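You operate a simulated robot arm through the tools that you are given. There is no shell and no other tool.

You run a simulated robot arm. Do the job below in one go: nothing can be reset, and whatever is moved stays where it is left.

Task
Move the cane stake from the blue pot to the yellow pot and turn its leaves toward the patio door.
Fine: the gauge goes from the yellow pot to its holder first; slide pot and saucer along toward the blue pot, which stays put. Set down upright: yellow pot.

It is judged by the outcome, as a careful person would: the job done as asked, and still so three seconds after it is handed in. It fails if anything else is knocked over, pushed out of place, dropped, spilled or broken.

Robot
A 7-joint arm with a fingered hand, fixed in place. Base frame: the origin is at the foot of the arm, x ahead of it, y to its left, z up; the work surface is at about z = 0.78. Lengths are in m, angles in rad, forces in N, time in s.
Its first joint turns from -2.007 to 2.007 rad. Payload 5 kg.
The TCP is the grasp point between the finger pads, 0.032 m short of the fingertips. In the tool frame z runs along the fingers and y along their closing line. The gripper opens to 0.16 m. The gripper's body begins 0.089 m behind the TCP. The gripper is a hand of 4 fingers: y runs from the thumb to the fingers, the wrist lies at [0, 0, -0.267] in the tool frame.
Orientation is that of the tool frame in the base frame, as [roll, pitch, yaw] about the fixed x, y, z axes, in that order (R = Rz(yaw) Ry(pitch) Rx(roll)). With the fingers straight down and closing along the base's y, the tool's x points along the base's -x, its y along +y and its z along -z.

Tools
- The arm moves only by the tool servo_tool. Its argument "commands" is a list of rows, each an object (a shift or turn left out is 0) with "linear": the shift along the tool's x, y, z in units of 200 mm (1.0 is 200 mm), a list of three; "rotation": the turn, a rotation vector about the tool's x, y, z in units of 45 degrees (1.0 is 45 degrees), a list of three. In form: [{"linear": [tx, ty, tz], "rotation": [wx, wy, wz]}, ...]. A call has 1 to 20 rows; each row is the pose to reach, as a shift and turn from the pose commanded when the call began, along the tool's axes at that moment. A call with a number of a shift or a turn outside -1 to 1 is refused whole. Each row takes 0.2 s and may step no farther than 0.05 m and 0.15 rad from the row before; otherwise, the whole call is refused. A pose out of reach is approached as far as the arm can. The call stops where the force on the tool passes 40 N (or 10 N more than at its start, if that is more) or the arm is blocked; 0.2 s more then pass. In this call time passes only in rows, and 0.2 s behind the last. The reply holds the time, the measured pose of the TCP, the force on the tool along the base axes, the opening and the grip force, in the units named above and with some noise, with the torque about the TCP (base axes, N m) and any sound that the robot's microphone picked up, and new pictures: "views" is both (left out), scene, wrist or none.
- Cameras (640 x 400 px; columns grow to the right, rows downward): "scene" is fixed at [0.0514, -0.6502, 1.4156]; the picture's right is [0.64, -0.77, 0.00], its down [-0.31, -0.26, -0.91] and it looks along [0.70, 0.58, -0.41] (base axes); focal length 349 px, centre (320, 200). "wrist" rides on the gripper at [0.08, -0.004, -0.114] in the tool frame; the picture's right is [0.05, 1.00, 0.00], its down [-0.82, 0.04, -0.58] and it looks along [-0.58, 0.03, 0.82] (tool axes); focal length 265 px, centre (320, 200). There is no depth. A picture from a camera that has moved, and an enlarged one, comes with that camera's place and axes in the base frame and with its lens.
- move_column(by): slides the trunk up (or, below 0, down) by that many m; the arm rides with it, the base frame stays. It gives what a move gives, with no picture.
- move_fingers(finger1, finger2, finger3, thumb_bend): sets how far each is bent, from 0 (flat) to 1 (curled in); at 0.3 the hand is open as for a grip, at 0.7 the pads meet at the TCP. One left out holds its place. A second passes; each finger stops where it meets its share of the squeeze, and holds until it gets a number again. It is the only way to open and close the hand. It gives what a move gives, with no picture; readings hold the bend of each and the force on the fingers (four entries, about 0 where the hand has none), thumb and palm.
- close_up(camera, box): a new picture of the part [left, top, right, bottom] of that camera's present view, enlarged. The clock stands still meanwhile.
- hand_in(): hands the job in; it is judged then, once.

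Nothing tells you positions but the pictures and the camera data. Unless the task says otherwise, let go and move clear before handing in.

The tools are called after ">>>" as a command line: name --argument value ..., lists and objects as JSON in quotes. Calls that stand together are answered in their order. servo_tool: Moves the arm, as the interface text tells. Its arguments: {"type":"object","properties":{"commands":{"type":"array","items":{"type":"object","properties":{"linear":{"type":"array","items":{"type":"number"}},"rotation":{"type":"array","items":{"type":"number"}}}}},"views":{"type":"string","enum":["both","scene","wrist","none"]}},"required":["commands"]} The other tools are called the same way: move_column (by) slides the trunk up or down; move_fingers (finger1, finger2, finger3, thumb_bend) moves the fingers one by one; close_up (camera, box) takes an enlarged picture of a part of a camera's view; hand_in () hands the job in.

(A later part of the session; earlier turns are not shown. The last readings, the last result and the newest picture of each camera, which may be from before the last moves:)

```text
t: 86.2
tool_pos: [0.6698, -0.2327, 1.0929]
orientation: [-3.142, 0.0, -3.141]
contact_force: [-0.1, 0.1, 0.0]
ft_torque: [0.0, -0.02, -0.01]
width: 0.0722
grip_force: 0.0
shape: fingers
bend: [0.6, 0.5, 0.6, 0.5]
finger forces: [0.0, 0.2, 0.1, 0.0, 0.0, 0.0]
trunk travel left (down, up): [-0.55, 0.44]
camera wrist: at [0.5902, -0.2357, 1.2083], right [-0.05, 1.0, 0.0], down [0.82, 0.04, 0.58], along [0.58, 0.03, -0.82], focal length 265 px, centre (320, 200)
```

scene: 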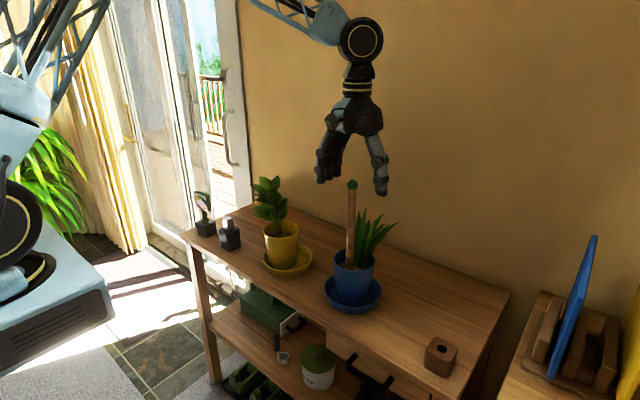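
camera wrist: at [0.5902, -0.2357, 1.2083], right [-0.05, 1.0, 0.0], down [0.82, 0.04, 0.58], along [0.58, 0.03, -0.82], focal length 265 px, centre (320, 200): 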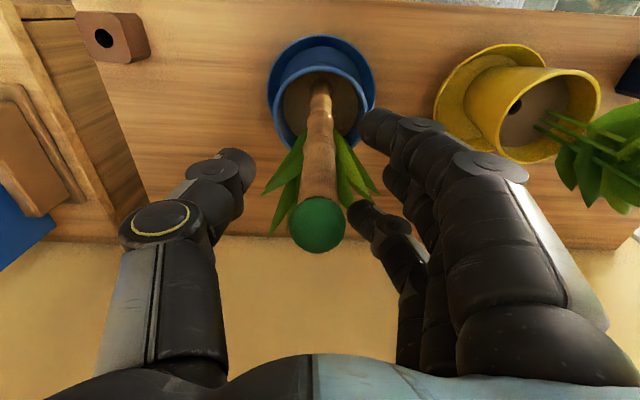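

>>> move_fingers --finger2 0.66 --thumb_bend 0.67

>>> close_up --camera "wrist" --box '[200, 60, 460, 300]'

>>> close_up --camera "scene" --box '[310, 160, 390, 240]'

```text
t: 87.2
tool_pos: [0.6693, -0.2316, 1.0941]
orientation: [-3.14, -0.001, 3.141]
contact_force: [0.2, -0.2, 0.5]
ft_torque: [-0.03, 0.0, 0.0]
width: 0.0436
grip_force: 0.6
shape: fingers
bend: [0.6, 0.65, 0.6, 0.67]
finger forces: [0.1, 0.9, 0.0, 0.0, 0.9, 0.0]
trunk travel left (down, up): [-0.55, 0.44]
```

```text
1.67 times, centred on (330, 180) of wrist
camera zoom: at [0.5902, -0.2357, 1.2084], right [-0.05, 1.0, 0.0], down [0.81, 0.04, 0.58], along [0.58, 0.03, -0.82], focal length 442 px, centre (303, 233)
```

zoom: 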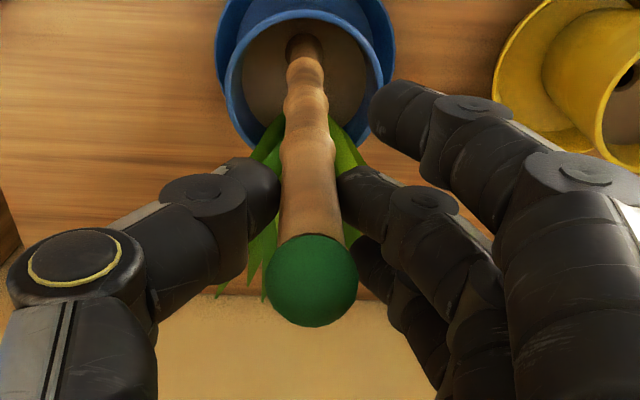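

```text
5.00 times, centred on (350, 200) of scene
camera zoom: at [0.0514, -0.6502, 1.4156], right [0.64, -0.77, 0.0], down [-0.31, -0.26, -0.91], along [0.7, 0.58, -0.41], focal length 1744 px, centre (170, 200)
```

zoom: 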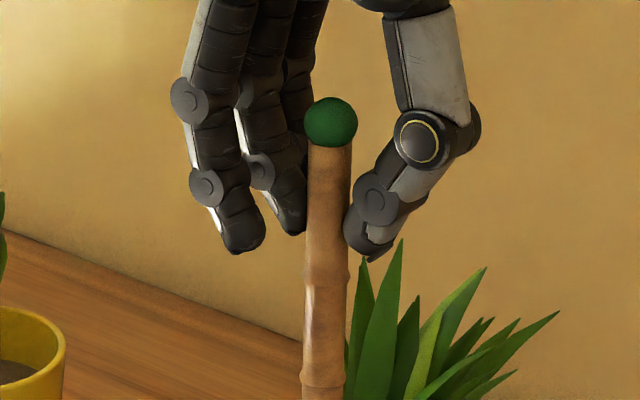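

>>> move_fingers --finger2 0.55 --thumb_bend 0.55

>>> servo_tool --commands '[{"linear": [-0.022, 0.0, 0.0]}]' --views "none"

>>> close_up --camera "wrist" --box '[200, 60, 460, 300]'

>>> move_fingers --finger2 0.67 --thumb_bend 0.68

>>> close_up --camera "wrist" --box '[200, 60, 460, 300]'

```text
t: 88.2
tool_pos: [0.6707, -0.2314, 1.0936]
orientation: [-3.138, 0.0, -3.141]
contact_force: [0.0, -0.2, -0.2]
ft_torque: [0.02, 0.01, -0.01]
width: 0.0625
grip_force: 0.1
shape: fingers
bend: [0.6, 0.55, 0.6, 0.55]
finger forces: [0.0, 0.0, 0.1, 0.1, 0.0, 0.0]
trunk travel left (down, up): [-0.55, 0.44]
```

```text
t: 88.6
tool_pos: [0.6738, -0.2312, 1.0938]
orientation: [-3.14, 0.001, -3.141]
contact_force: [0.5, -0.3, 0.4]
ft_torque: [0.01, -0.05, 0.0]
width: 0.0625
grip_force: 0.0
shape: fingers
bend: [0.6, 0.55, 0.6, 0.55]
finger forces: [0.1, 0.0, 0.0, 0.0, 0.0, 0.0]
trunk travel left (down, up): [-0.55, 0.44]
```

```text
1.67 times, centred on (330, 180) of wrist
camera zoom: at [0.5947, -0.2351, 1.2088], right [-0.05, 1.0, 0.0], down [0.81, 0.04, 0.58], along [0.58, 0.03, -0.82], focal length 442 px, centre (303, 233)
```

zoom: 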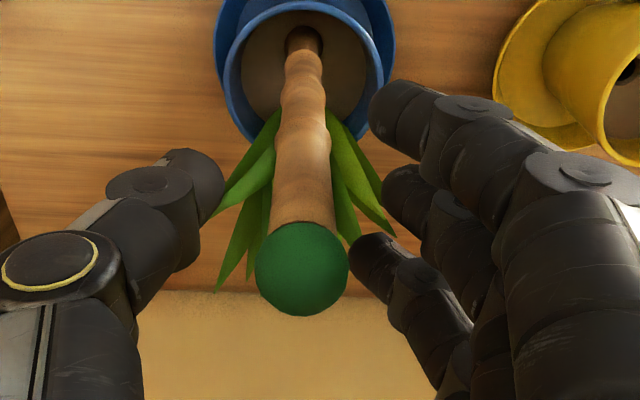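

```text
t: 89.6
tool_pos: [0.6745, -0.231, 1.0948]
orientation: [-3.141, -0.001, -3.141]
contact_force: [-0.2, -0.5, 0.3]
ft_torque: [0.01, -0.03, -0.02]
width: 0.0435
grip_force: 2.0
shape: fingers
bend: [0.6, 0.66, 0.6, 0.67]
finger forces: [0.1, 2.2, 0.0, 0.0, 2.2, 0.0]
trunk travel left (down, up): [-0.55, 0.44]
```

```text
1.67 times, centred on (330, 180) of wrist
camera zoom: at [0.5944, -0.2352, 1.2088], right [-0.05, 1.0, 0.0], down [0.81, 0.04, 0.58], along [0.58, 0.03, -0.82], focal length 442 px, centre (303, 233)
```

zoom: 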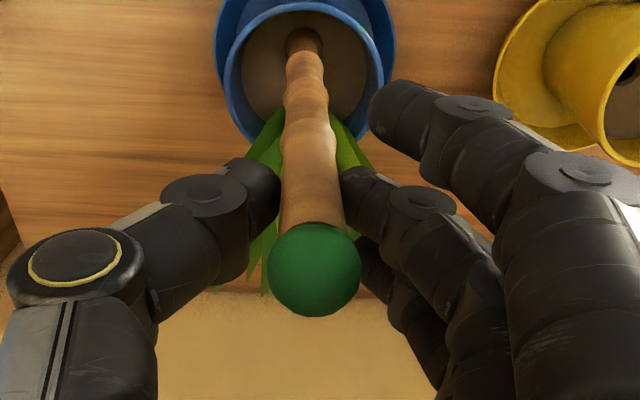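

Now the cane stays centred front-to-back under a light pinch (2.2 N each side). I'll tighten in a small step and check again.

>>> move_fingers --finger2 0.7 --thumb_bend 0.7

>>> close_up --camera "wrist" --box '[200, 60, 460, 300]'

```text
t: 90.6
tool_pos: [0.6747, -0.231, 1.0946]
orientation: [-3.139, -0.002, 3.14]
contact_force: [0.7, -0.8, -0.3]
ft_torque: [0.01, -0.01, -0.02]
width: 0.0424
grip_force: 4.7
shape: fingers
bend: [0.6, 0.66, 0.6, 0.68]
finger forces: [0.0, 4.9, 0.0, 0.0, 4.9, 0.0]
trunk travel left (down, up): [-0.55, 0.44]
```

```text
1.67 times, centred on (330, 180) of wrist
camera zoom: at [0.5945, -0.2352, 1.2087], right [-0.05, 1.0, 0.0], down [0.81, 0.04, 0.58], along [0.58, 0.03, -0.82], focal length 442 px, centre (303, 233)
```

zoom: 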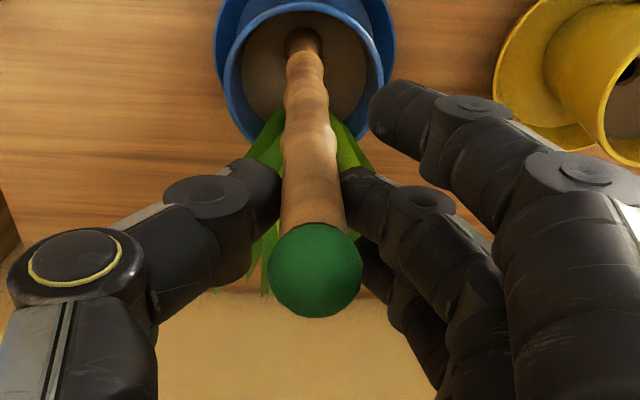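

Stable at 4.9 N on each side. One more step tighter.

>>> move_fingers --finger2 0.75 --thumb_bend 0.75

>>> close_up --camera "wrist" --box '[200, 60, 460, 300]'

>>> close_up --camera "scene" --box '[300, 150, 400, 320]'

```text
t: 91.6
tool_pos: [0.674, -0.231, 1.0933]
orientation: [-3.14, -0.001, -3.141]
contact_force: [0.1, 0.1, -0.2]
ft_torque: [0.14, -0.02, 0.02]
width: 0.0398
grip_force: 8.3
shape: fingers
bend: [0.6, 0.68, 0.6, 0.69]
finger forces: [0.0, 9.0, 0.0, 0.1, 8.6, 0.0]
trunk travel left (down, up): [-0.55, 0.44]
```

```text
1.67 times, centred on (330, 180) of wrist
camera zoom: at [0.5945, -0.2352, 1.2087], right [-0.05, 1.0, 0.0], down [0.81, 0.04, 0.58], along [0.58, 0.03, -0.82], focal length 442 px, centre (303, 233)
```

zoom: 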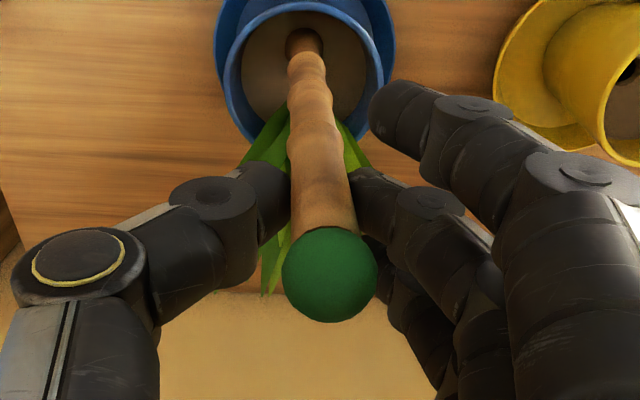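

```text
2.35 times, centred on (350, 235) of scene
camera zoom: at [0.0514, -0.6502, 1.4156], right [0.64, -0.77, 0.0], down [-0.31, -0.26, -0.91], along [0.7, 0.58, -0.41], focal length 820 px, centre (249, 118)
```

zoom: 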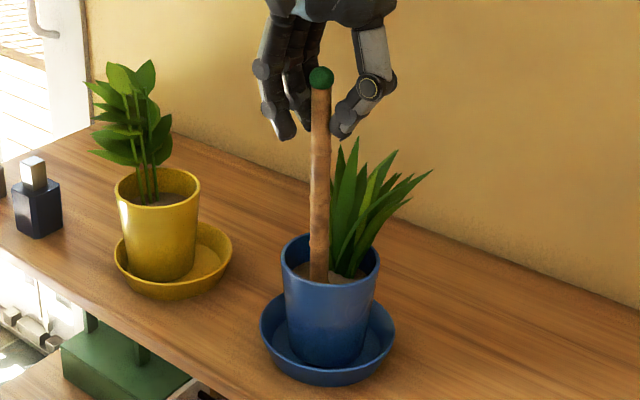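

The pinch is firm at about 9 N and the cane leans only slightly. I'll shift the hand a little to stand it straight, then start lifting slowly while checking that the blue pot stays put.

>>> servo_tool --commands '[{"linear": [0.0, -0.028, 0]}]' --views "none"

>>> servo_tool --commands '[{"linear": [0.0, 0, -0.05]}, {"linear": [0.0, 0, -0.1]}]' --views "wrist"

>>> close_up --camera "scene" --box '[300, 150, 400, 320]'

```text
t: 92.0
tool_pos: [0.6743, -0.2383, 1.0937]
orientation: [-3.141, -0.002, -3.141]
contact_force: [-0.5, 1.2, 0.4]
ft_torque: [0.15, 0.0, -0.02]
width: 0.04
grip_force: 9.3
shape: fingers
bend: [0.6, 0.69, 0.6, 0.69]
finger forces: [0.1, 9.5, 0.1, 0.1, 8.9, 0.0]
trunk travel left (down, up): [-0.55, 0.44]
```

```text
t: 92.6
tool_pos: [0.6745, -0.2372, 1.1132]
orientation: [-3.14, 0.001, -3.141]
contact_force: [0.7, 1.0, -1.2]
ft_torque: [0.16, 0.04, 0.01]
width: 0.0397
grip_force: 9.6
shape: fingers
bend: [0.6, 0.69, 0.6, 0.69]
finger forces: [0.0, 9.5, 0.0, 0.0, 8.9, 0.1]
trunk travel left (down, up): [-0.55, 0.44]
camera wrist: at [0.5944, -0.2414, 1.2285], right [-0.05, 1.0, 0.0], down [0.81, 0.04, 0.58], along [0.58, 0.03, -0.82], focal length 265 px, centre (320, 200)
```

wrist: 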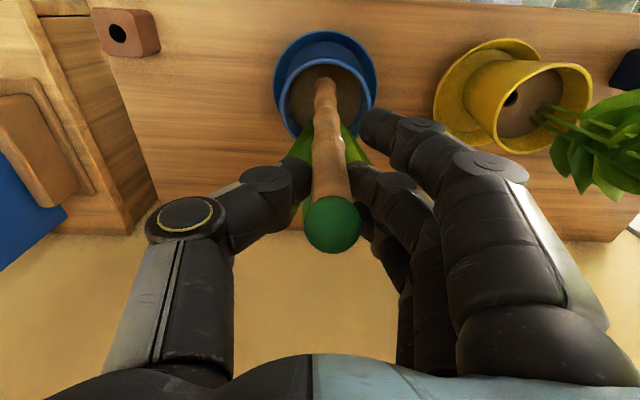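

```text
2.35 times, centred on (350, 235) of scene
camera zoom: at [0.0514, -0.6502, 1.4156], right [0.64, -0.77, 0.0], down [-0.31, -0.26, -0.91], along [0.7, 0.58, -0.41], focal length 820 px, centre (249, 118)
```

zoom: 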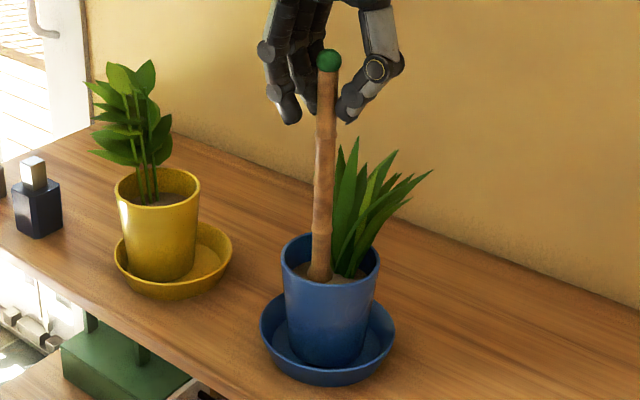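

The cane is rising straight and the blue pot hasn't moved. I'll keep lifting.

>>> servo_tool --commands '[{"linear": [0.0, 0, -0.1]}, {"linear": [0.0, 0, -0.2]}, {"linear": [0.0, 0, -0.3]}, {"linear": [0.0, 0, -0.4]}]' --views "wrist"

>>> close_up --camera "scene" --box '[300, 120, 400, 320]'

```text
t: 93.6
tool_pos: [0.6731, -0.2371, 1.1944]
orientation: [-3.141, 0.0, -3.14]
contact_force: [0.5, -0.6, -0.7]
ft_torque: [-0.02, -0.02, 0.01]
width: 0.0384
grip_force: 9.7
shape: fingers
bend: [0.6, 0.67, 0.6, 0.71]
finger forces: [0.0, 9.0, 0.1, 0.0, 8.9, 0.0]
trunk travel left (down, up): [-0.55, 0.44]
camera wrist: at [0.5938, -0.2403, 1.3087], right [-0.05, 1.0, 0.0], down [0.81, 0.04, 0.58], along [0.58, 0.03, -0.82], focal length 265 px, centre (320, 200)
```

wrist: 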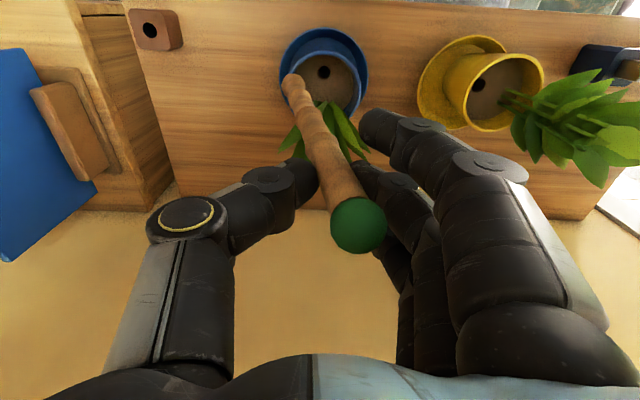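

```text
2.00 times, centred on (350, 220) of scene
camera zoom: at [0.0514, -0.6502, 1.4156], right [0.64, -0.77, 0.0], down [-0.31, -0.26, -0.91], along [0.7, 0.58, -0.41], focal length 697 px, centre (260, 160)
```

zoom: 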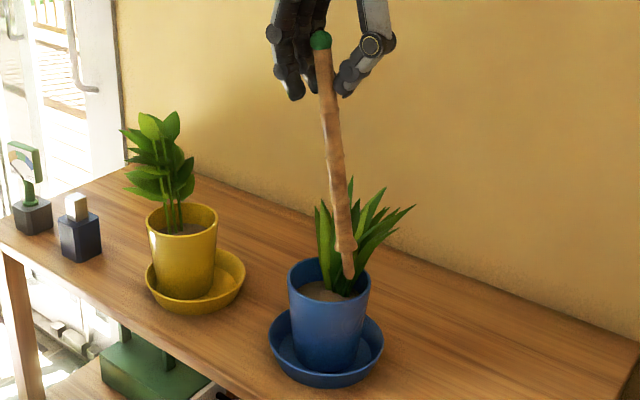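

The cane is out of the blue pot with a slim peg at its lower end, but it swung about 10° in the pinch. I'll raise the column a bit and roll the hand to bring the cane upright.

>>> move_column --by 0.05

>>> servo_tool --commands '[{"rotation": [-0.075, 0, 0]}, {"rotation": [-0.15, 0, 0]}, {"rotation": [-0.224, 0, 0]}]' --views "both"

>>> close_up --camera "scene" --box '[300, 80, 400, 300]'

```text
t: 94.5
tool_pos: [0.6746, -0.2375, 1.2434]
orientation: [-3.139, 0.0, 3.141]
contact_force: [0.3, -0.6, -1.5]
ft_torque: [-0.02, -0.03, 0.01]
width: 0.0384
grip_force: 9.0
shape: fingers
bend: [0.6, 0.67, 0.6, 0.71]
finger forces: [0.0, 9.1, 0.0, 0.0, 8.9, 0.1]
trunk travel left (down, up): [-0.6, 0.39]
```

```text
t: 95.3
tool_pos: [0.6729, -0.237, 1.2442]
orientation: [2.968, 0.0, -3.141]
contact_force: [0.3, 0.1, -0.8]
ft_torque: [-0.01, -0.02, 0.0]
width: 0.0383
grip_force: 9.0
shape: fingers
bend: [0.6, 0.67, 0.6, 0.71]
finger forces: [0.1, 8.9, 0.0, 0.0, 9.1, 0.0]
trunk travel left (down, up): [-0.6, 0.39]
camera wrist: at [0.594, -0.2609, 1.3558], right [-0.05, 0.98, 0.17], down [0.81, -0.06, 0.58], along [0.58, 0.17, -0.8], focal length 265 px, centre (320, 200)
```

scene: 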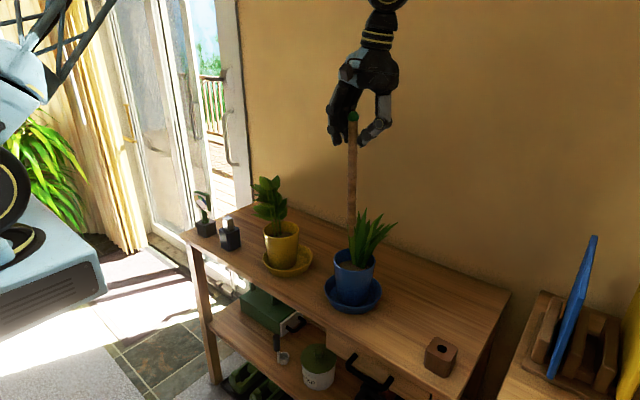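
wrist: 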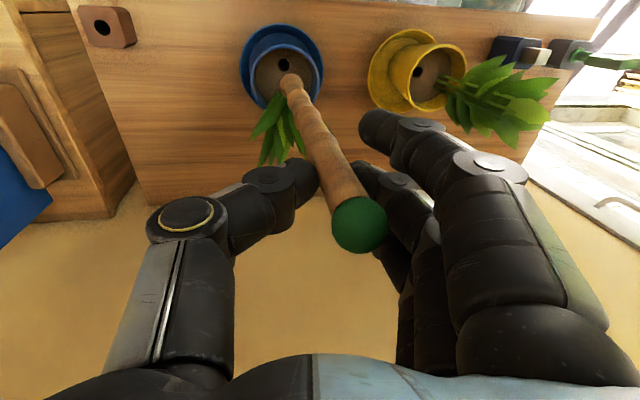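

```text
1.82 times, centred on (350, 190) of scene
camera zoom: at [0.0514, -0.6502, 1.4156], right [0.64, -0.77, 0.0], down [-0.31, -0.26, -0.91], along [0.7, 0.58, -0.41], focal length 634 px, centre (266, 218)
```

zoom: 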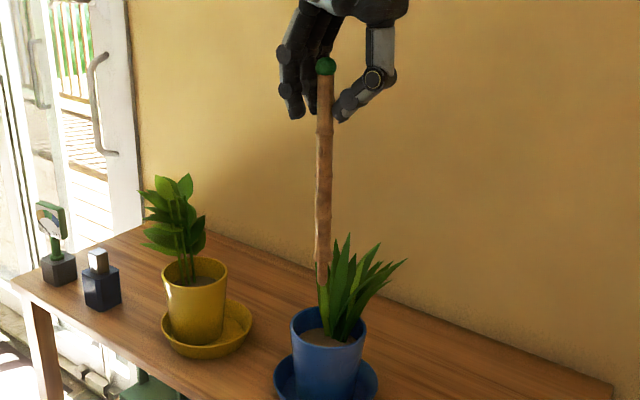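

The cane now hangs upright to within about 1°, with its tip roughly 27 cm below the grip. The yellow pot's hole is near (0.671, 0.008). I'll raise a little more, trim the last bit of lean, and carry it over slowly.

>>> move_column --by 0.03

>>> servo_tool --commands '[{"rotation": [-0.024, 0, 0]}]' --views "none"

>>> servo_tool --commands '[{"linear": [0, 0.147, 0.0286]}, {"linear": [0, 0.294, 0.0572]}, {"linear": [0, 0.442, 0.0859]}, {"linear": [0, 0.589, 0.1145]}]' --views "both"

```text
t: 96.1
tool_pos: [0.674, -0.2369, 1.2738]
orientation: [2.968, -0.001, -3.141]
contact_force: [0.9, -0.7, -0.5]
ft_torque: [-0.03, 0.0, 0.0]
width: 0.0379
grip_force: 9.3
shape: fingers
bend: [0.6, 0.67, 0.6, 0.71]
finger forces: [0.1, 9.0, 0.0, 0.0, 8.9, 0.1]
trunk travel left (down, up): [-0.63, 0.36]
```

```text
t: 96.5
tool_pos: [0.6733, -0.2376, 1.2728]
orientation: [2.949, 0.0, 3.141]
contact_force: [0.2, 0.2, -0.8]
ft_torque: [0.01, -0.04, 0.0]
width: 0.0382
grip_force: 9.1
shape: fingers
bend: [0.6, 0.67, 0.6, 0.71]
finger forces: [0.0, 9.0, 0.1, 0.1, 9.0, 0.0]
trunk travel left (down, up): [-0.63, 0.36]
```

```text
t: 97.5
tool_pos: [0.6729, -0.1172, 1.2733]
orientation: [2.949, 0.003, 3.14]
contact_force: [-0.4, 0.6, -0.1]
ft_torque: [-0.03, 0.01, 0.03]
width: 0.0377
grip_force: 9.4
shape: fingers
bend: [0.6, 0.67, 0.6, 0.71]
finger forces: [0.0, 9.1, 0.1, 0.0, 9.0, 0.0]
trunk travel left (down, up): [-0.63, 0.36]
camera wrist: at [0.5935, -0.1423, 1.3859], right [-0.05, 0.98, 0.19], down [0.81, -0.07, 0.58], along [0.58, 0.19, -0.8], focal length 265 px, centre (320, 200)
```

scene: 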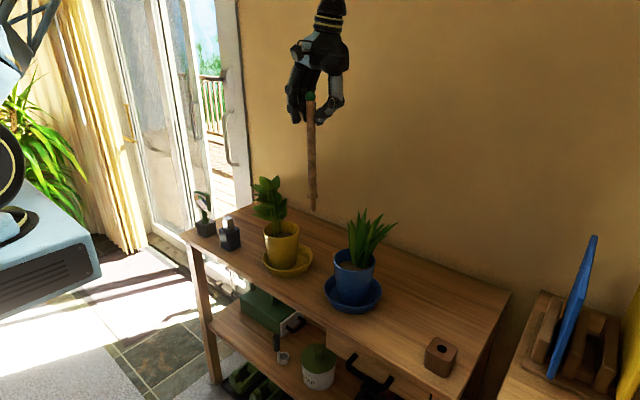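
wrist: 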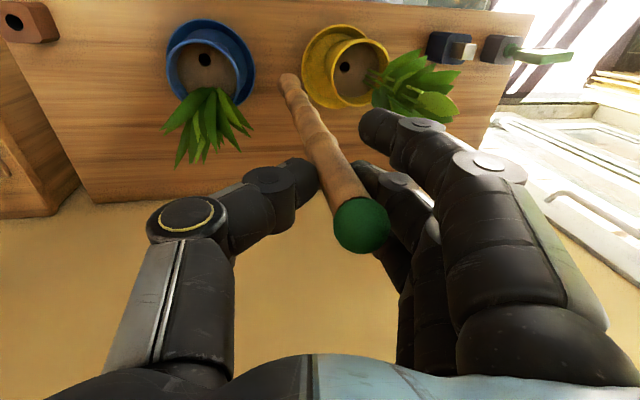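

The cane is clear and stable in the hand, midway between the pots. I'll take a close look at its lower end and the hole.

>>> close_up --camera "scene" --box '[280, 80, 350, 220]'

>>> close_up --camera "scene" --box '[295, 175, 335, 220]'

>>> close_up --camera "wrist" --box '[260, 20, 400, 140]'

```text
2.86 times, centred on (315, 150) of scene
camera zoom: at [0.0514, -0.6502, 1.4156], right [0.64, -0.77, 0.0], down [-0.31, -0.26, -0.91], along [0.7, 0.58, -0.41], focal length 996 px, centre (334, 343)
```

zoom: 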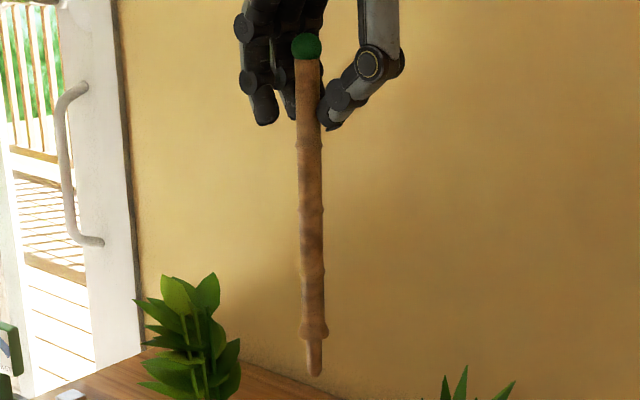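

```text
8.89 times, centred on (315, 198) of scene
camera zoom: at [0.0514, -0.6502, 1.4156], right [0.64, -0.77, 0.0], down [-0.31, -0.26, -0.91], along [0.7, 0.58, -0.41], focal length 3100 px, centre (364, 222)
```

zoom: 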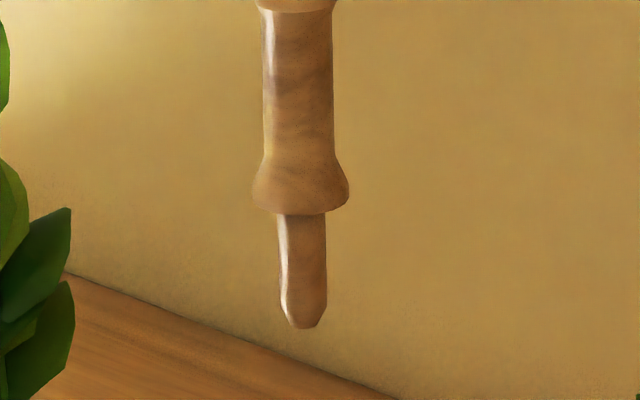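

```text
3.33 times, centred on (330, 80) of wrist
camera zoom: at [0.5935, -0.1423, 1.3859], right [-0.05, 0.98, 0.19], down [0.81, -0.07, 0.58], along [0.58, 0.19, -0.8], focal length 885 px, centre (287, 600)
```

zoom: 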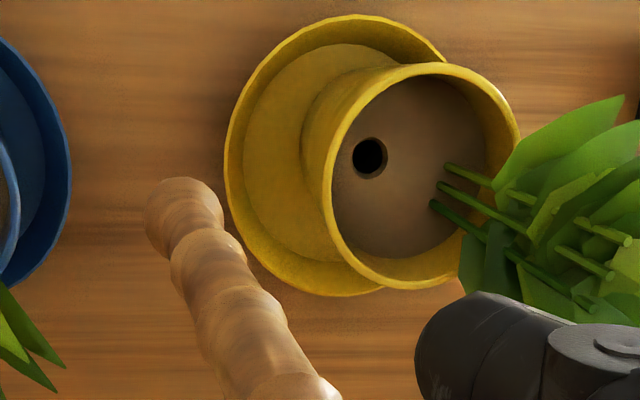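

The lower end is a 13 mm peg, about 33 mm long, below a collar, just right for the 20 mm hole. I'll carry the cane over the hole and check alignment before lowering.

>>> servo_tool --commands '[{"linear": [-0.008, 0.195, 0.038]}, {"linear": [-0.016, 0.39, 0.076]}, {"linear": [-0.025, 0.584, 0.1135]}]' --views "both"

>>> close_up --camera "scene" --box '[240, 90, 320, 290]'

>>> close_up --camera "wrist" --box '[220, 20, 400, 170]'

```text
t: 98.3
tool_pos: [0.6775, 0.0044, 1.274]
orientation: [2.948, 0.0, -3.14]
contact_force: [0.4, 1.2, -0.4]
ft_torque: [-0.03, 0.01, 0.02]
width: 0.038
grip_force: 8.6
shape: fingers
bend: [0.6, 0.67, 0.6, 0.72]
finger forces: [0.0, 9.0, 0.1, 0.0, 9.0, 0.0]
trunk travel left (down, up): [-0.63, 0.36]
camera wrist: at [0.5979, -0.021, 1.3858], right [-0.05, 0.98, 0.19], down [0.82, -0.07, 0.57], along [0.58, 0.18, -0.8], focal length 265 px, centre (320, 200)
```

scene: 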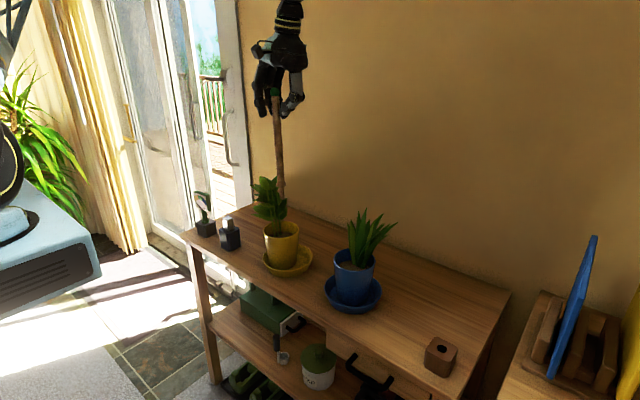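
wrist: 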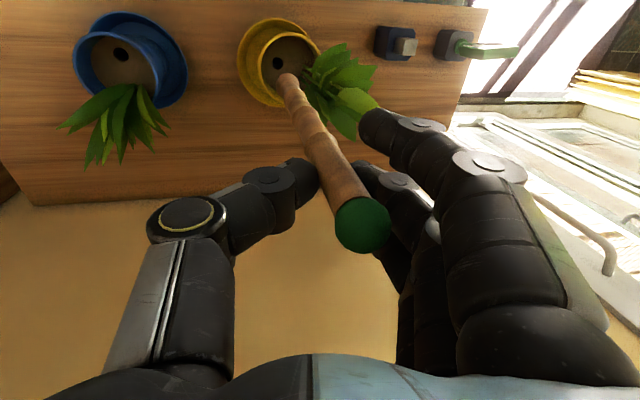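

```text
2.00 times, centred on (280, 190) of scene
camera zoom: at [0.0514, -0.6502, 1.4156], right [0.64, -0.77, 0.0], down [-0.31, -0.26, -0.91], along [0.7, 0.58, -0.41], focal length 697 px, centre (400, 220)
```

zoom: 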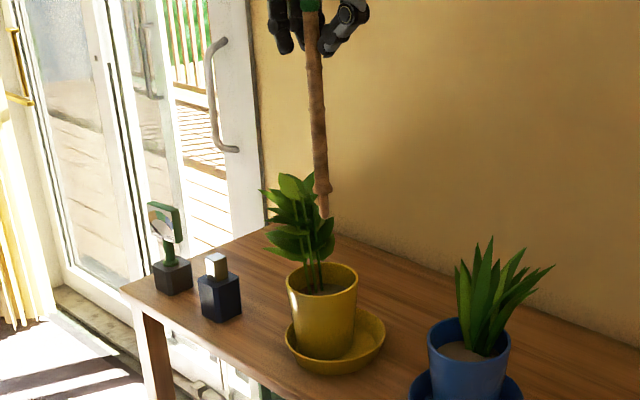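

```text
2.67 times, centred on (310, 95) of wrist
camera zoom: at [0.5979, -0.021, 1.3858], right [-0.05, 0.98, 0.19], down [0.82, -0.07, 0.57], along [0.58, 0.18, -0.8], focal length 708 px, centre (347, 480)
```

zoom: 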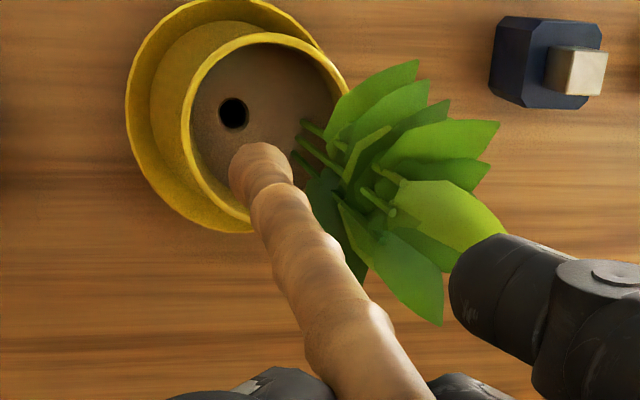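

The collar is within a few millimetres of the hole line. I'll nudge forward 3 mm and lower the cane toward the pot, watching for leaf contact.

>>> servo_tool --commands '[{"linear": [-0.015, -0.0215, 0.1104]}, {"linear": [-0.015, -0.043, 0.2209]}, {"linear": [-0.015, -0.0644, 0.3313]}, {"linear": [-0.015, -0.0859, 0.4417]}]' --views "both"

>>> close_up --camera "scene" --box '[240, 130, 320, 290]'

>>> close_up --camera "wrist" --box '[220, 20, 400, 170]'

```text
t: 99.3
tool_pos: [0.683, 0.0023, 1.1835]
orientation: [2.949, 0.003, 3.14]
contact_force: [-0.2, -0.1, -0.5]
ft_torque: [0.01, -0.02, -0.01]
width: 0.0379
grip_force: 8.9
shape: fingers
bend: [0.6, 0.67, 0.6, 0.72]
finger forces: [0.0, 8.9, 0.1, 0.0, 9.0, 0.0]
trunk travel left (down, up): [-0.63, 0.36]
camera wrist: at [0.603, -0.023, 1.2952], right [-0.05, 0.98, 0.19], down [0.81, -0.07, 0.58], along [0.58, 0.19, -0.8], focal length 265 px, centre (320, 200)
```

scene: 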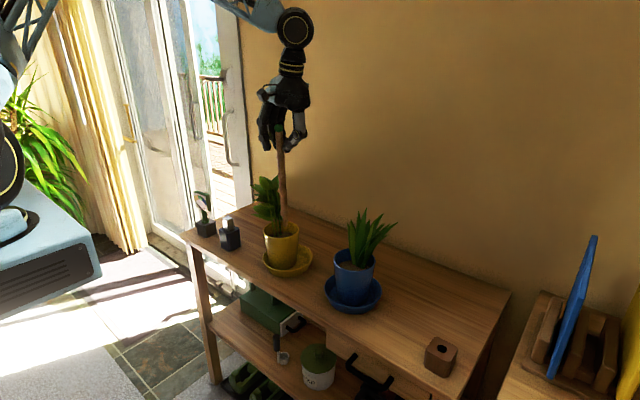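
wrist: 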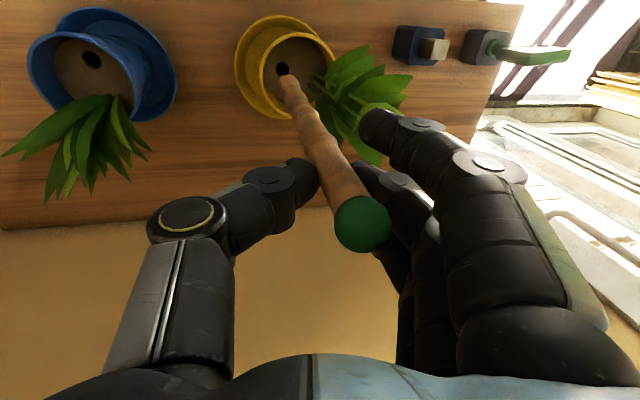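

```text
2.50 times, centred on (280, 210) of scene
camera zoom: at [0.0514, -0.6502, 1.4156], right [0.64, -0.77, 0.0], down [-0.31, -0.26, -0.91], along [0.7, 0.58, -0.41], focal length 872 px, centre (420, 175)
```

zoom: 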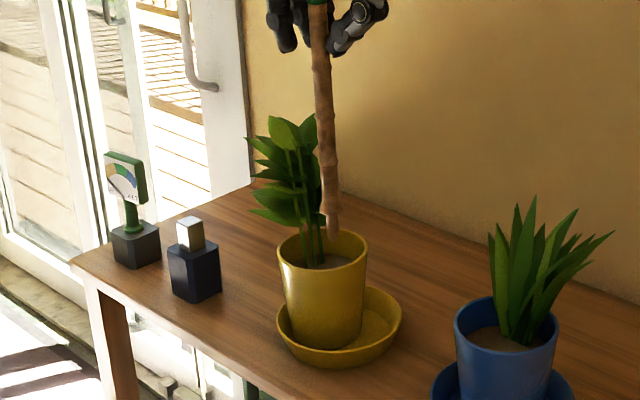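

```text
2.67 times, centred on (310, 95) of wrist
camera zoom: at [0.603, -0.023, 1.2952], right [-0.05, 0.98, 0.19], down [0.81, -0.07, 0.58], along [0.58, 0.19, -0.8], focal length 708 px, centre (347, 480)
```

zoom: 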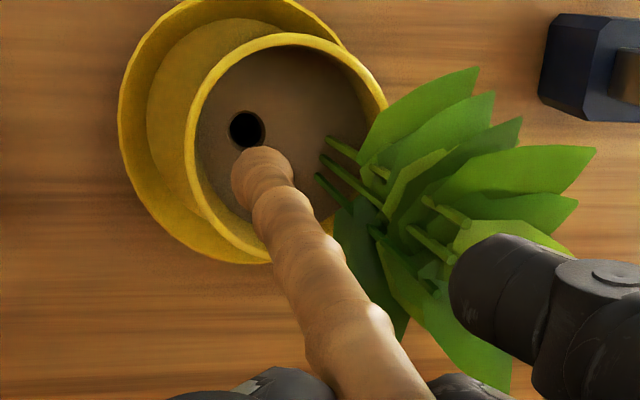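

Now the collar is about 2–3 mm past the hole. I'll correct that and lower the peg to just above the soil.

>>> servo_tool --commands '[{"linear": [0.0135, -0.018, 0.098]}, {"linear": [0.0135, -0.037, 0.1963]}]' --views "wrist"

>>> close_up --camera "wrist" --box '[230, 20, 370, 140]'

>>> close_up --camera "scene" --box '[250, 170, 320, 280]'

```text
t: 99.9
tool_pos: [0.6787, 0.0035, 1.1422]
orientation: [2.949, 0.002, -3.139]
contact_force: [0.2, -0.4, -1.0]
ft_torque: [-0.04, -0.01, -0.03]
width: 0.0378
grip_force: 9.6
shape: fingers
bend: [0.6, 0.67, 0.6, 0.72]
finger forces: [0.0, 9.1, 0.1, 0.1, 9.0, 0.0]
trunk travel left (down, up): [-0.63, 0.36]
camera wrist: at [0.5995, -0.0227, 1.2546], right [-0.05, 0.98, 0.19], down [0.82, -0.07, 0.57], along [0.58, 0.19, -0.8], focal length 265 px, centre (320, 200)
```

wrist: 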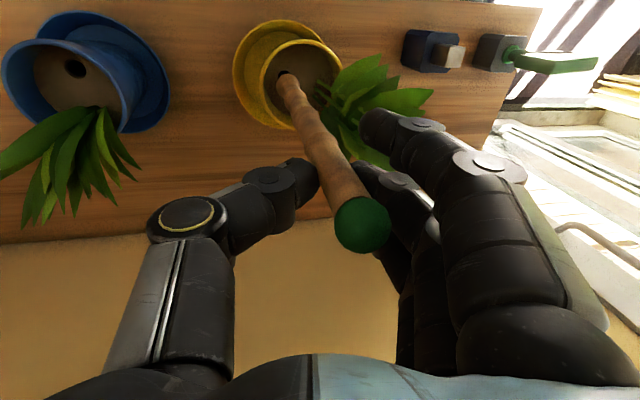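

```text
3.33 times, centred on (300, 80) of wrist
camera zoom: at [0.5995, -0.0227, 1.2546], right [-0.05, 0.98, 0.19], down [0.82, -0.07, 0.57], along [0.58, 0.19, -0.8], focal length 885 px, centre (387, 600)
```

zoom: 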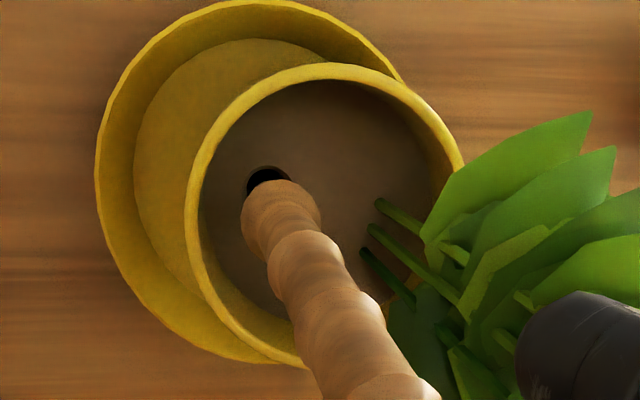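

```text
3.64 times, centred on (285, 225) of scene
camera zoom: at [0.0514, -0.6502, 1.4156], right [0.64, -0.77, 0.0], down [-0.31, -0.26, -0.91], along [0.7, 0.58, -0.41], focal length 1268 px, centre (447, 109)
```

zoom: 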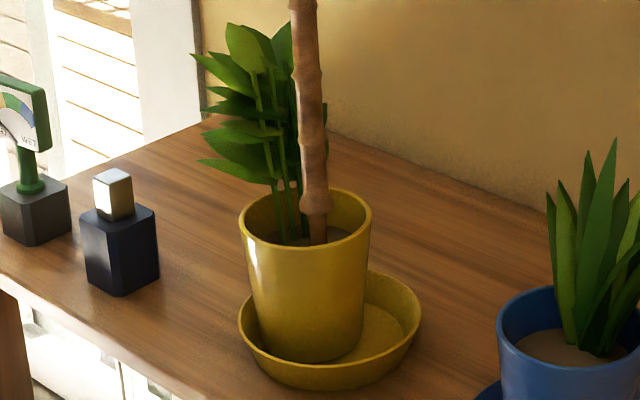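

Collar and hole now agree within about a millimetre. I'll lower the peg into the hole gently.

>>> servo_tool --commands '[{"linear": [0, -0.0095, 0.049]}, {"linear": [0, -0.019, 0.098]}, {"linear": [0, -0.0286, 0.1472]}]' --views "none"

>>> close_up --camera "wrist" --box '[230, 20, 370, 140]'

>>> close_up --camera "scene" --box '[250, 150, 320, 280]'

```text
t: 100.7
tool_pos: [0.6791, 0.0024, 1.1153]
orientation: [2.948, 0.0, 3.14]
contact_force: [0.1, 0.2, 0.0]
ft_torque: [0.0, -0.03, -0.01]
width: 0.0379
grip_force: 8.9
shape: fingers
bend: [0.6, 0.67, 0.6, 0.72]
finger forces: [0.0, 8.9, 0.0, 0.0, 8.9, 0.0]
trunk travel left (down, up): [-0.63, 0.36]
```

```text
3.33 times, centred on (300, 80) of wrist
camera zoom: at [0.5995, -0.0235, 1.2258], right [-0.05, 0.98, 0.19], down [0.82, -0.07, 0.58], along [0.58, 0.19, -0.8], focal length 885 px, centre (387, 600)
```

zoom: 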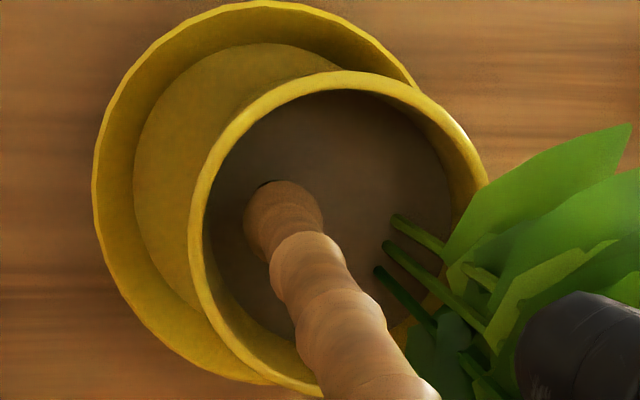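

```text
3.08 times, centred on (285, 215) of scene
camera zoom: at [0.0514, -0.6502, 1.4156], right [0.64, -0.77, 0.0], down [-0.31, -0.26, -0.91], along [0.7, 0.58, -0.41], focal length 1073 px, centre (428, 154)
```

zoom: 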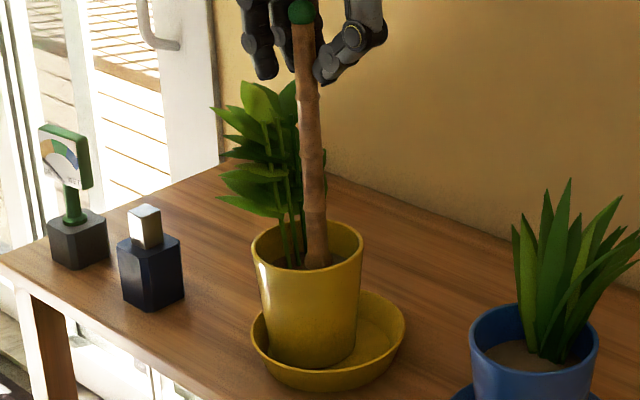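

The peg is in the hole with no resistance, and about 2 cm remain until the collar seats. I'll continue down gently.

>>> servo_tool --commands '[{"linear": [0, -0.0072, 0.0368]}, {"linear": [0, -0.0143, 0.0736]}]' --views "none"

>>> servo_tool --commands '[{"linear": [0, -0.0019, 0.0098]}, {"linear": [0, -0.0038, 0.0196]}]' --views "none"

>>> close_up --camera "scene" --box '[250, 150, 320, 280]'

>>> close_up --camera "wrist" --box '[230, 20, 370, 140]'

```text
t: 101.3
tool_pos: [0.6792, 0.0014, 1.0989]
orientation: [2.947, 0.001, -3.141]
contact_force: [0.3, 0.4, -1.2]
ft_torque: [-0.01, -0.01, 0.01]
width: 0.0377
grip_force: 8.5
shape: fingers
bend: [0.6, 0.67, 0.6, 0.72]
finger forces: [0.0, 9.0, 0.0, 0.1, 9.0, 0.1]
trunk travel left (down, up): [-0.63, 0.36]
```

```text
t: 101.9
tool_pos: [0.6802, 0.0027, 1.0942]
orientation: [2.949, -0.003, 3.14]
contact_force: [0.2, -0.5, -0.6]
ft_torque: [0.01, 0.03, 0.02]
width: 0.0379
grip_force: 8.7
shape: fingers
bend: [0.6, 0.67, 0.6, 0.72]
finger forces: [0.1, 9.0, 0.1, 0.1, 9.0, 0.1]
trunk travel left (down, up): [-0.63, 0.36]
```

```text
3.08 times, centred on (285, 215) of scene
camera zoom: at [0.0514, -0.6502, 1.4156], right [0.64, -0.77, 0.0], down [-0.31, -0.26, -0.91], along [0.7, 0.58, -0.41], focal length 1073 px, centre (428, 154)
```

zoom: 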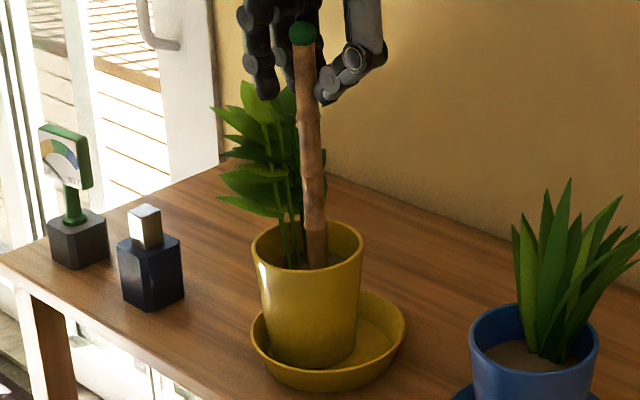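

```text
3.33 times, centred on (300, 80) of wrist
camera zoom: at [0.5996, -0.0232, 1.2064], right [-0.05, 0.98, 0.19], down [0.82, -0.07, 0.58], along [0.58, 0.19, -0.8], focal length 885 px, centre (387, 600)
```

zoom: 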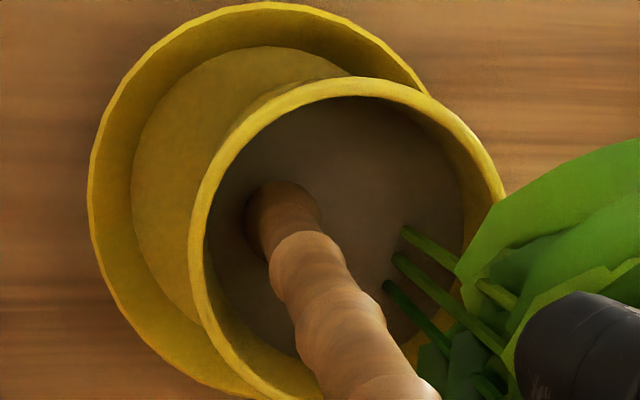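

The collar should be almost on the soil. I'll lower a few more millimetres to feel it seat.

>>> servo_tool --commands '[{"linear": [0, -0.0029, 0.0147]}]' --views "none"

>>> servo_tool --commands '[{"linear": [0, -0.0029, 0.0147]}]' --views "none"

```text
t: 102.3
tool_pos: [0.6786, 0.0024, 1.0923]
orientation: [2.949, 0.0, -3.141]
contact_force: [-0.2, -0.5, -0.9]
ft_torque: [-0.01, -0.01, 0.03]
width: 0.0379
grip_force: 8.6
shape: fingers
bend: [0.6, 0.67, 0.6, 0.72]
finger forces: [0.0, 9.0, 0.0, 0.1, 8.9, 0.0]
trunk travel left (down, up): [-0.63, 0.36]
```

```text
t: 102.7
tool_pos: [0.6796, 0.002, 1.0891]
orientation: [2.949, 0.001, 3.141]
contact_force: [0.2, -0.9, 4.5]
ft_torque: [0.05, -0.04, 0.0]
width: 0.0376
grip_force: 9.5
shape: fingers
bend: [0.6, 0.67, 0.6, 0.72]
finger forces: [0.0, 9.3, 0.0, 0.1, 9.6, 0.0]
trunk travel left (down, up): [-0.63, 0.36]
```

The collar is seated on the soil (4.5 N). I'll open the finger and thumb and check that the cane stands by itself.

>>> move_fingers --finger2 0.5 --thumb_bend 0.5

>>> close_up --camera "wrist" --box '[0, 0, 640, 400]'

>>> close_up --camera "scene" --box '[240, 140, 340, 290]'

```text
t: 103.7
tool_pos: [0.6795, 0.0021, 1.0885]
orientation: [2.95, 0.002, 3.141]
contact_force: [0.0, -0.1, 1.0]
ft_torque: [0.01, -0.01, -0.02]
width: 0.0718
grip_force: 0.1
shape: fingers
bend: [0.6, 0.5, 0.6, 0.5]
finger forces: [0.0, 0.0, 0.0, 0.0, 0.0, 0.1]
trunk travel left (down, up): [-0.63, 0.36]
```

```text
1.00 times, centred on (320, 200) of wrist (not enlarged: the box is as wide or as high as the picture)
camera zoom: at [0.5993, -0.0229, 1.2008], right [-0.05, 0.98, 0.19], down [0.82, -0.07, 0.58], along [0.58, 0.19, -0.8], focal length 265 px, centre (320, 200)
```

zoom: 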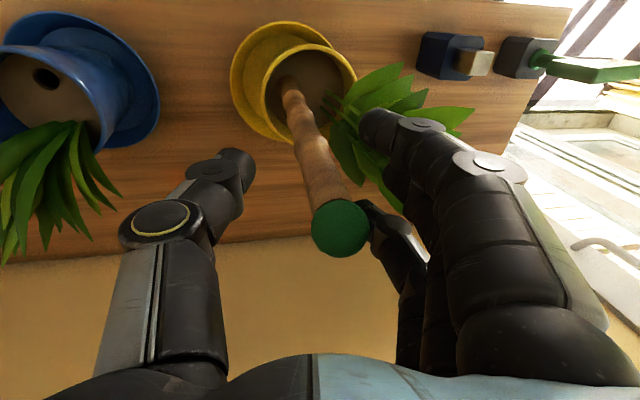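

```text
2.67 times, centred on (290, 215) of scene
camera zoom: at [0.0514, -0.6502, 1.4156], right [0.64, -0.77, 0.0], down [-0.31, -0.26, -0.91], along [0.7, 0.58, -0.41], focal length 930 px, centre (400, 160)
```

zoom: 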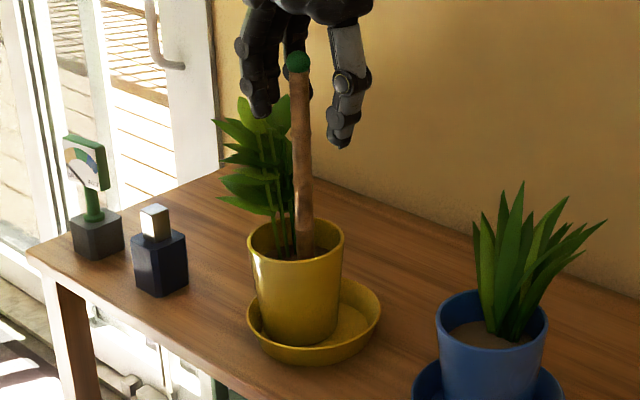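

The cane stands on its own in the yellow pot. I'll centre the open fingers around its cap and then lift the hand straight up and away.

>>> servo_tool --commands '[{"linear": [0, 0.037, 0.0075]}]' --views "none"

>>> servo_tool --commands '[{"linear": [0, 0.0191, -0.098]}, {"linear": [0, 0.0382, -0.196]}, {"linear": [0, 0.0668, -0.3436]}, {"linear": [0, 0.0954, -0.4908]}, {"linear": [0, 0.124, -0.638]}]' --views "both"

>>> close_up --camera "scene" --box '[180, 140, 400, 320]'

```text
t: 104.1
tool_pos: [0.6794, 0.0111, 1.0886]
orientation: [2.95, 0.001, -3.14]
contact_force: [-0.4, -1.0, 0.0]
ft_torque: [0.01, 0.01, -0.01]
width: 0.0722
grip_force: 0.0
shape: fingers
bend: [0.6, 0.5, 0.6, 0.5]
finger forces: [0.0, 0.0, 0.0, 0.0, 0.0, 0.0]
trunk travel left (down, up): [-0.63, 0.36]
```

```text
t: 105.3
tool_pos: [0.6781, 0.0087, 1.2201]
orientation: [2.948, 0.001, -3.141]
contact_force: [-0.3, 0.3, 0.7]
ft_torque: [-0.01, -0.02, 0.01]
width: 0.0722
grip_force: 0.1
shape: fingers
bend: [0.6, 0.5, 0.6, 0.5]
finger forces: [0.0, 0.0, 0.0, 0.0, 0.1, 0.0]
trunk travel left (down, up): [-0.63, 0.36]
camera wrist: at [0.5989, -0.0171, 1.3315], right [-0.05, 0.98, 0.19], down [0.81, -0.07, 0.58], along [0.58, 0.19, -0.8], focal length 265 px, centre (320, 200)
```

scene: 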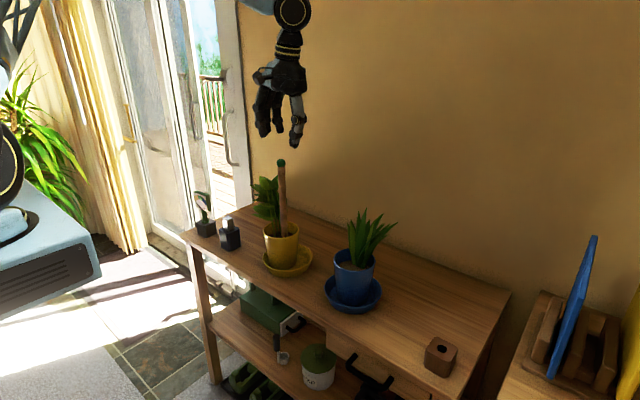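
wrist: 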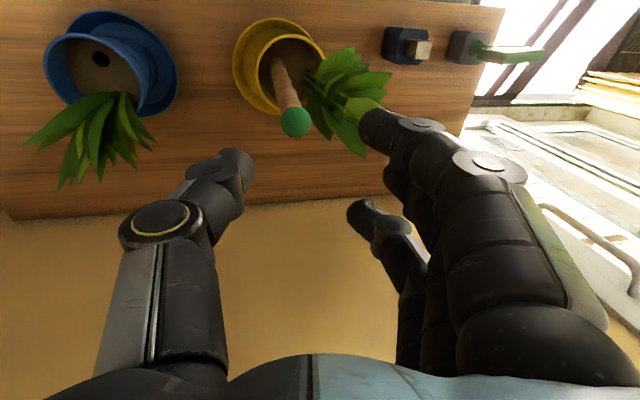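

```text
2.22 times, centred on (290, 230) of scene
camera zoom: at [0.0514, -0.6502, 1.4156], right [0.64, -0.77, 0.0], down [-0.31, -0.26, -0.91], along [0.7, 0.58, -0.41], focal length 775 px, centre (387, 133)
```

zoom: 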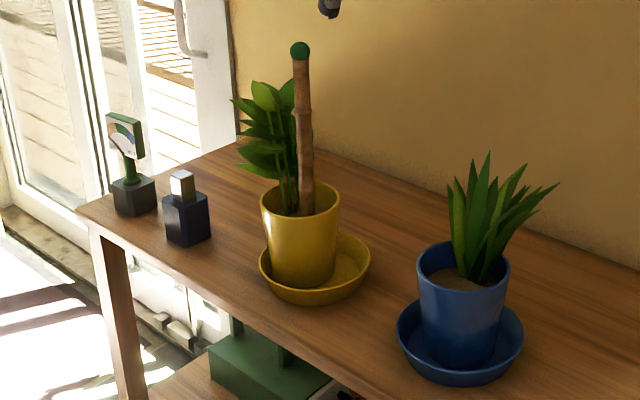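

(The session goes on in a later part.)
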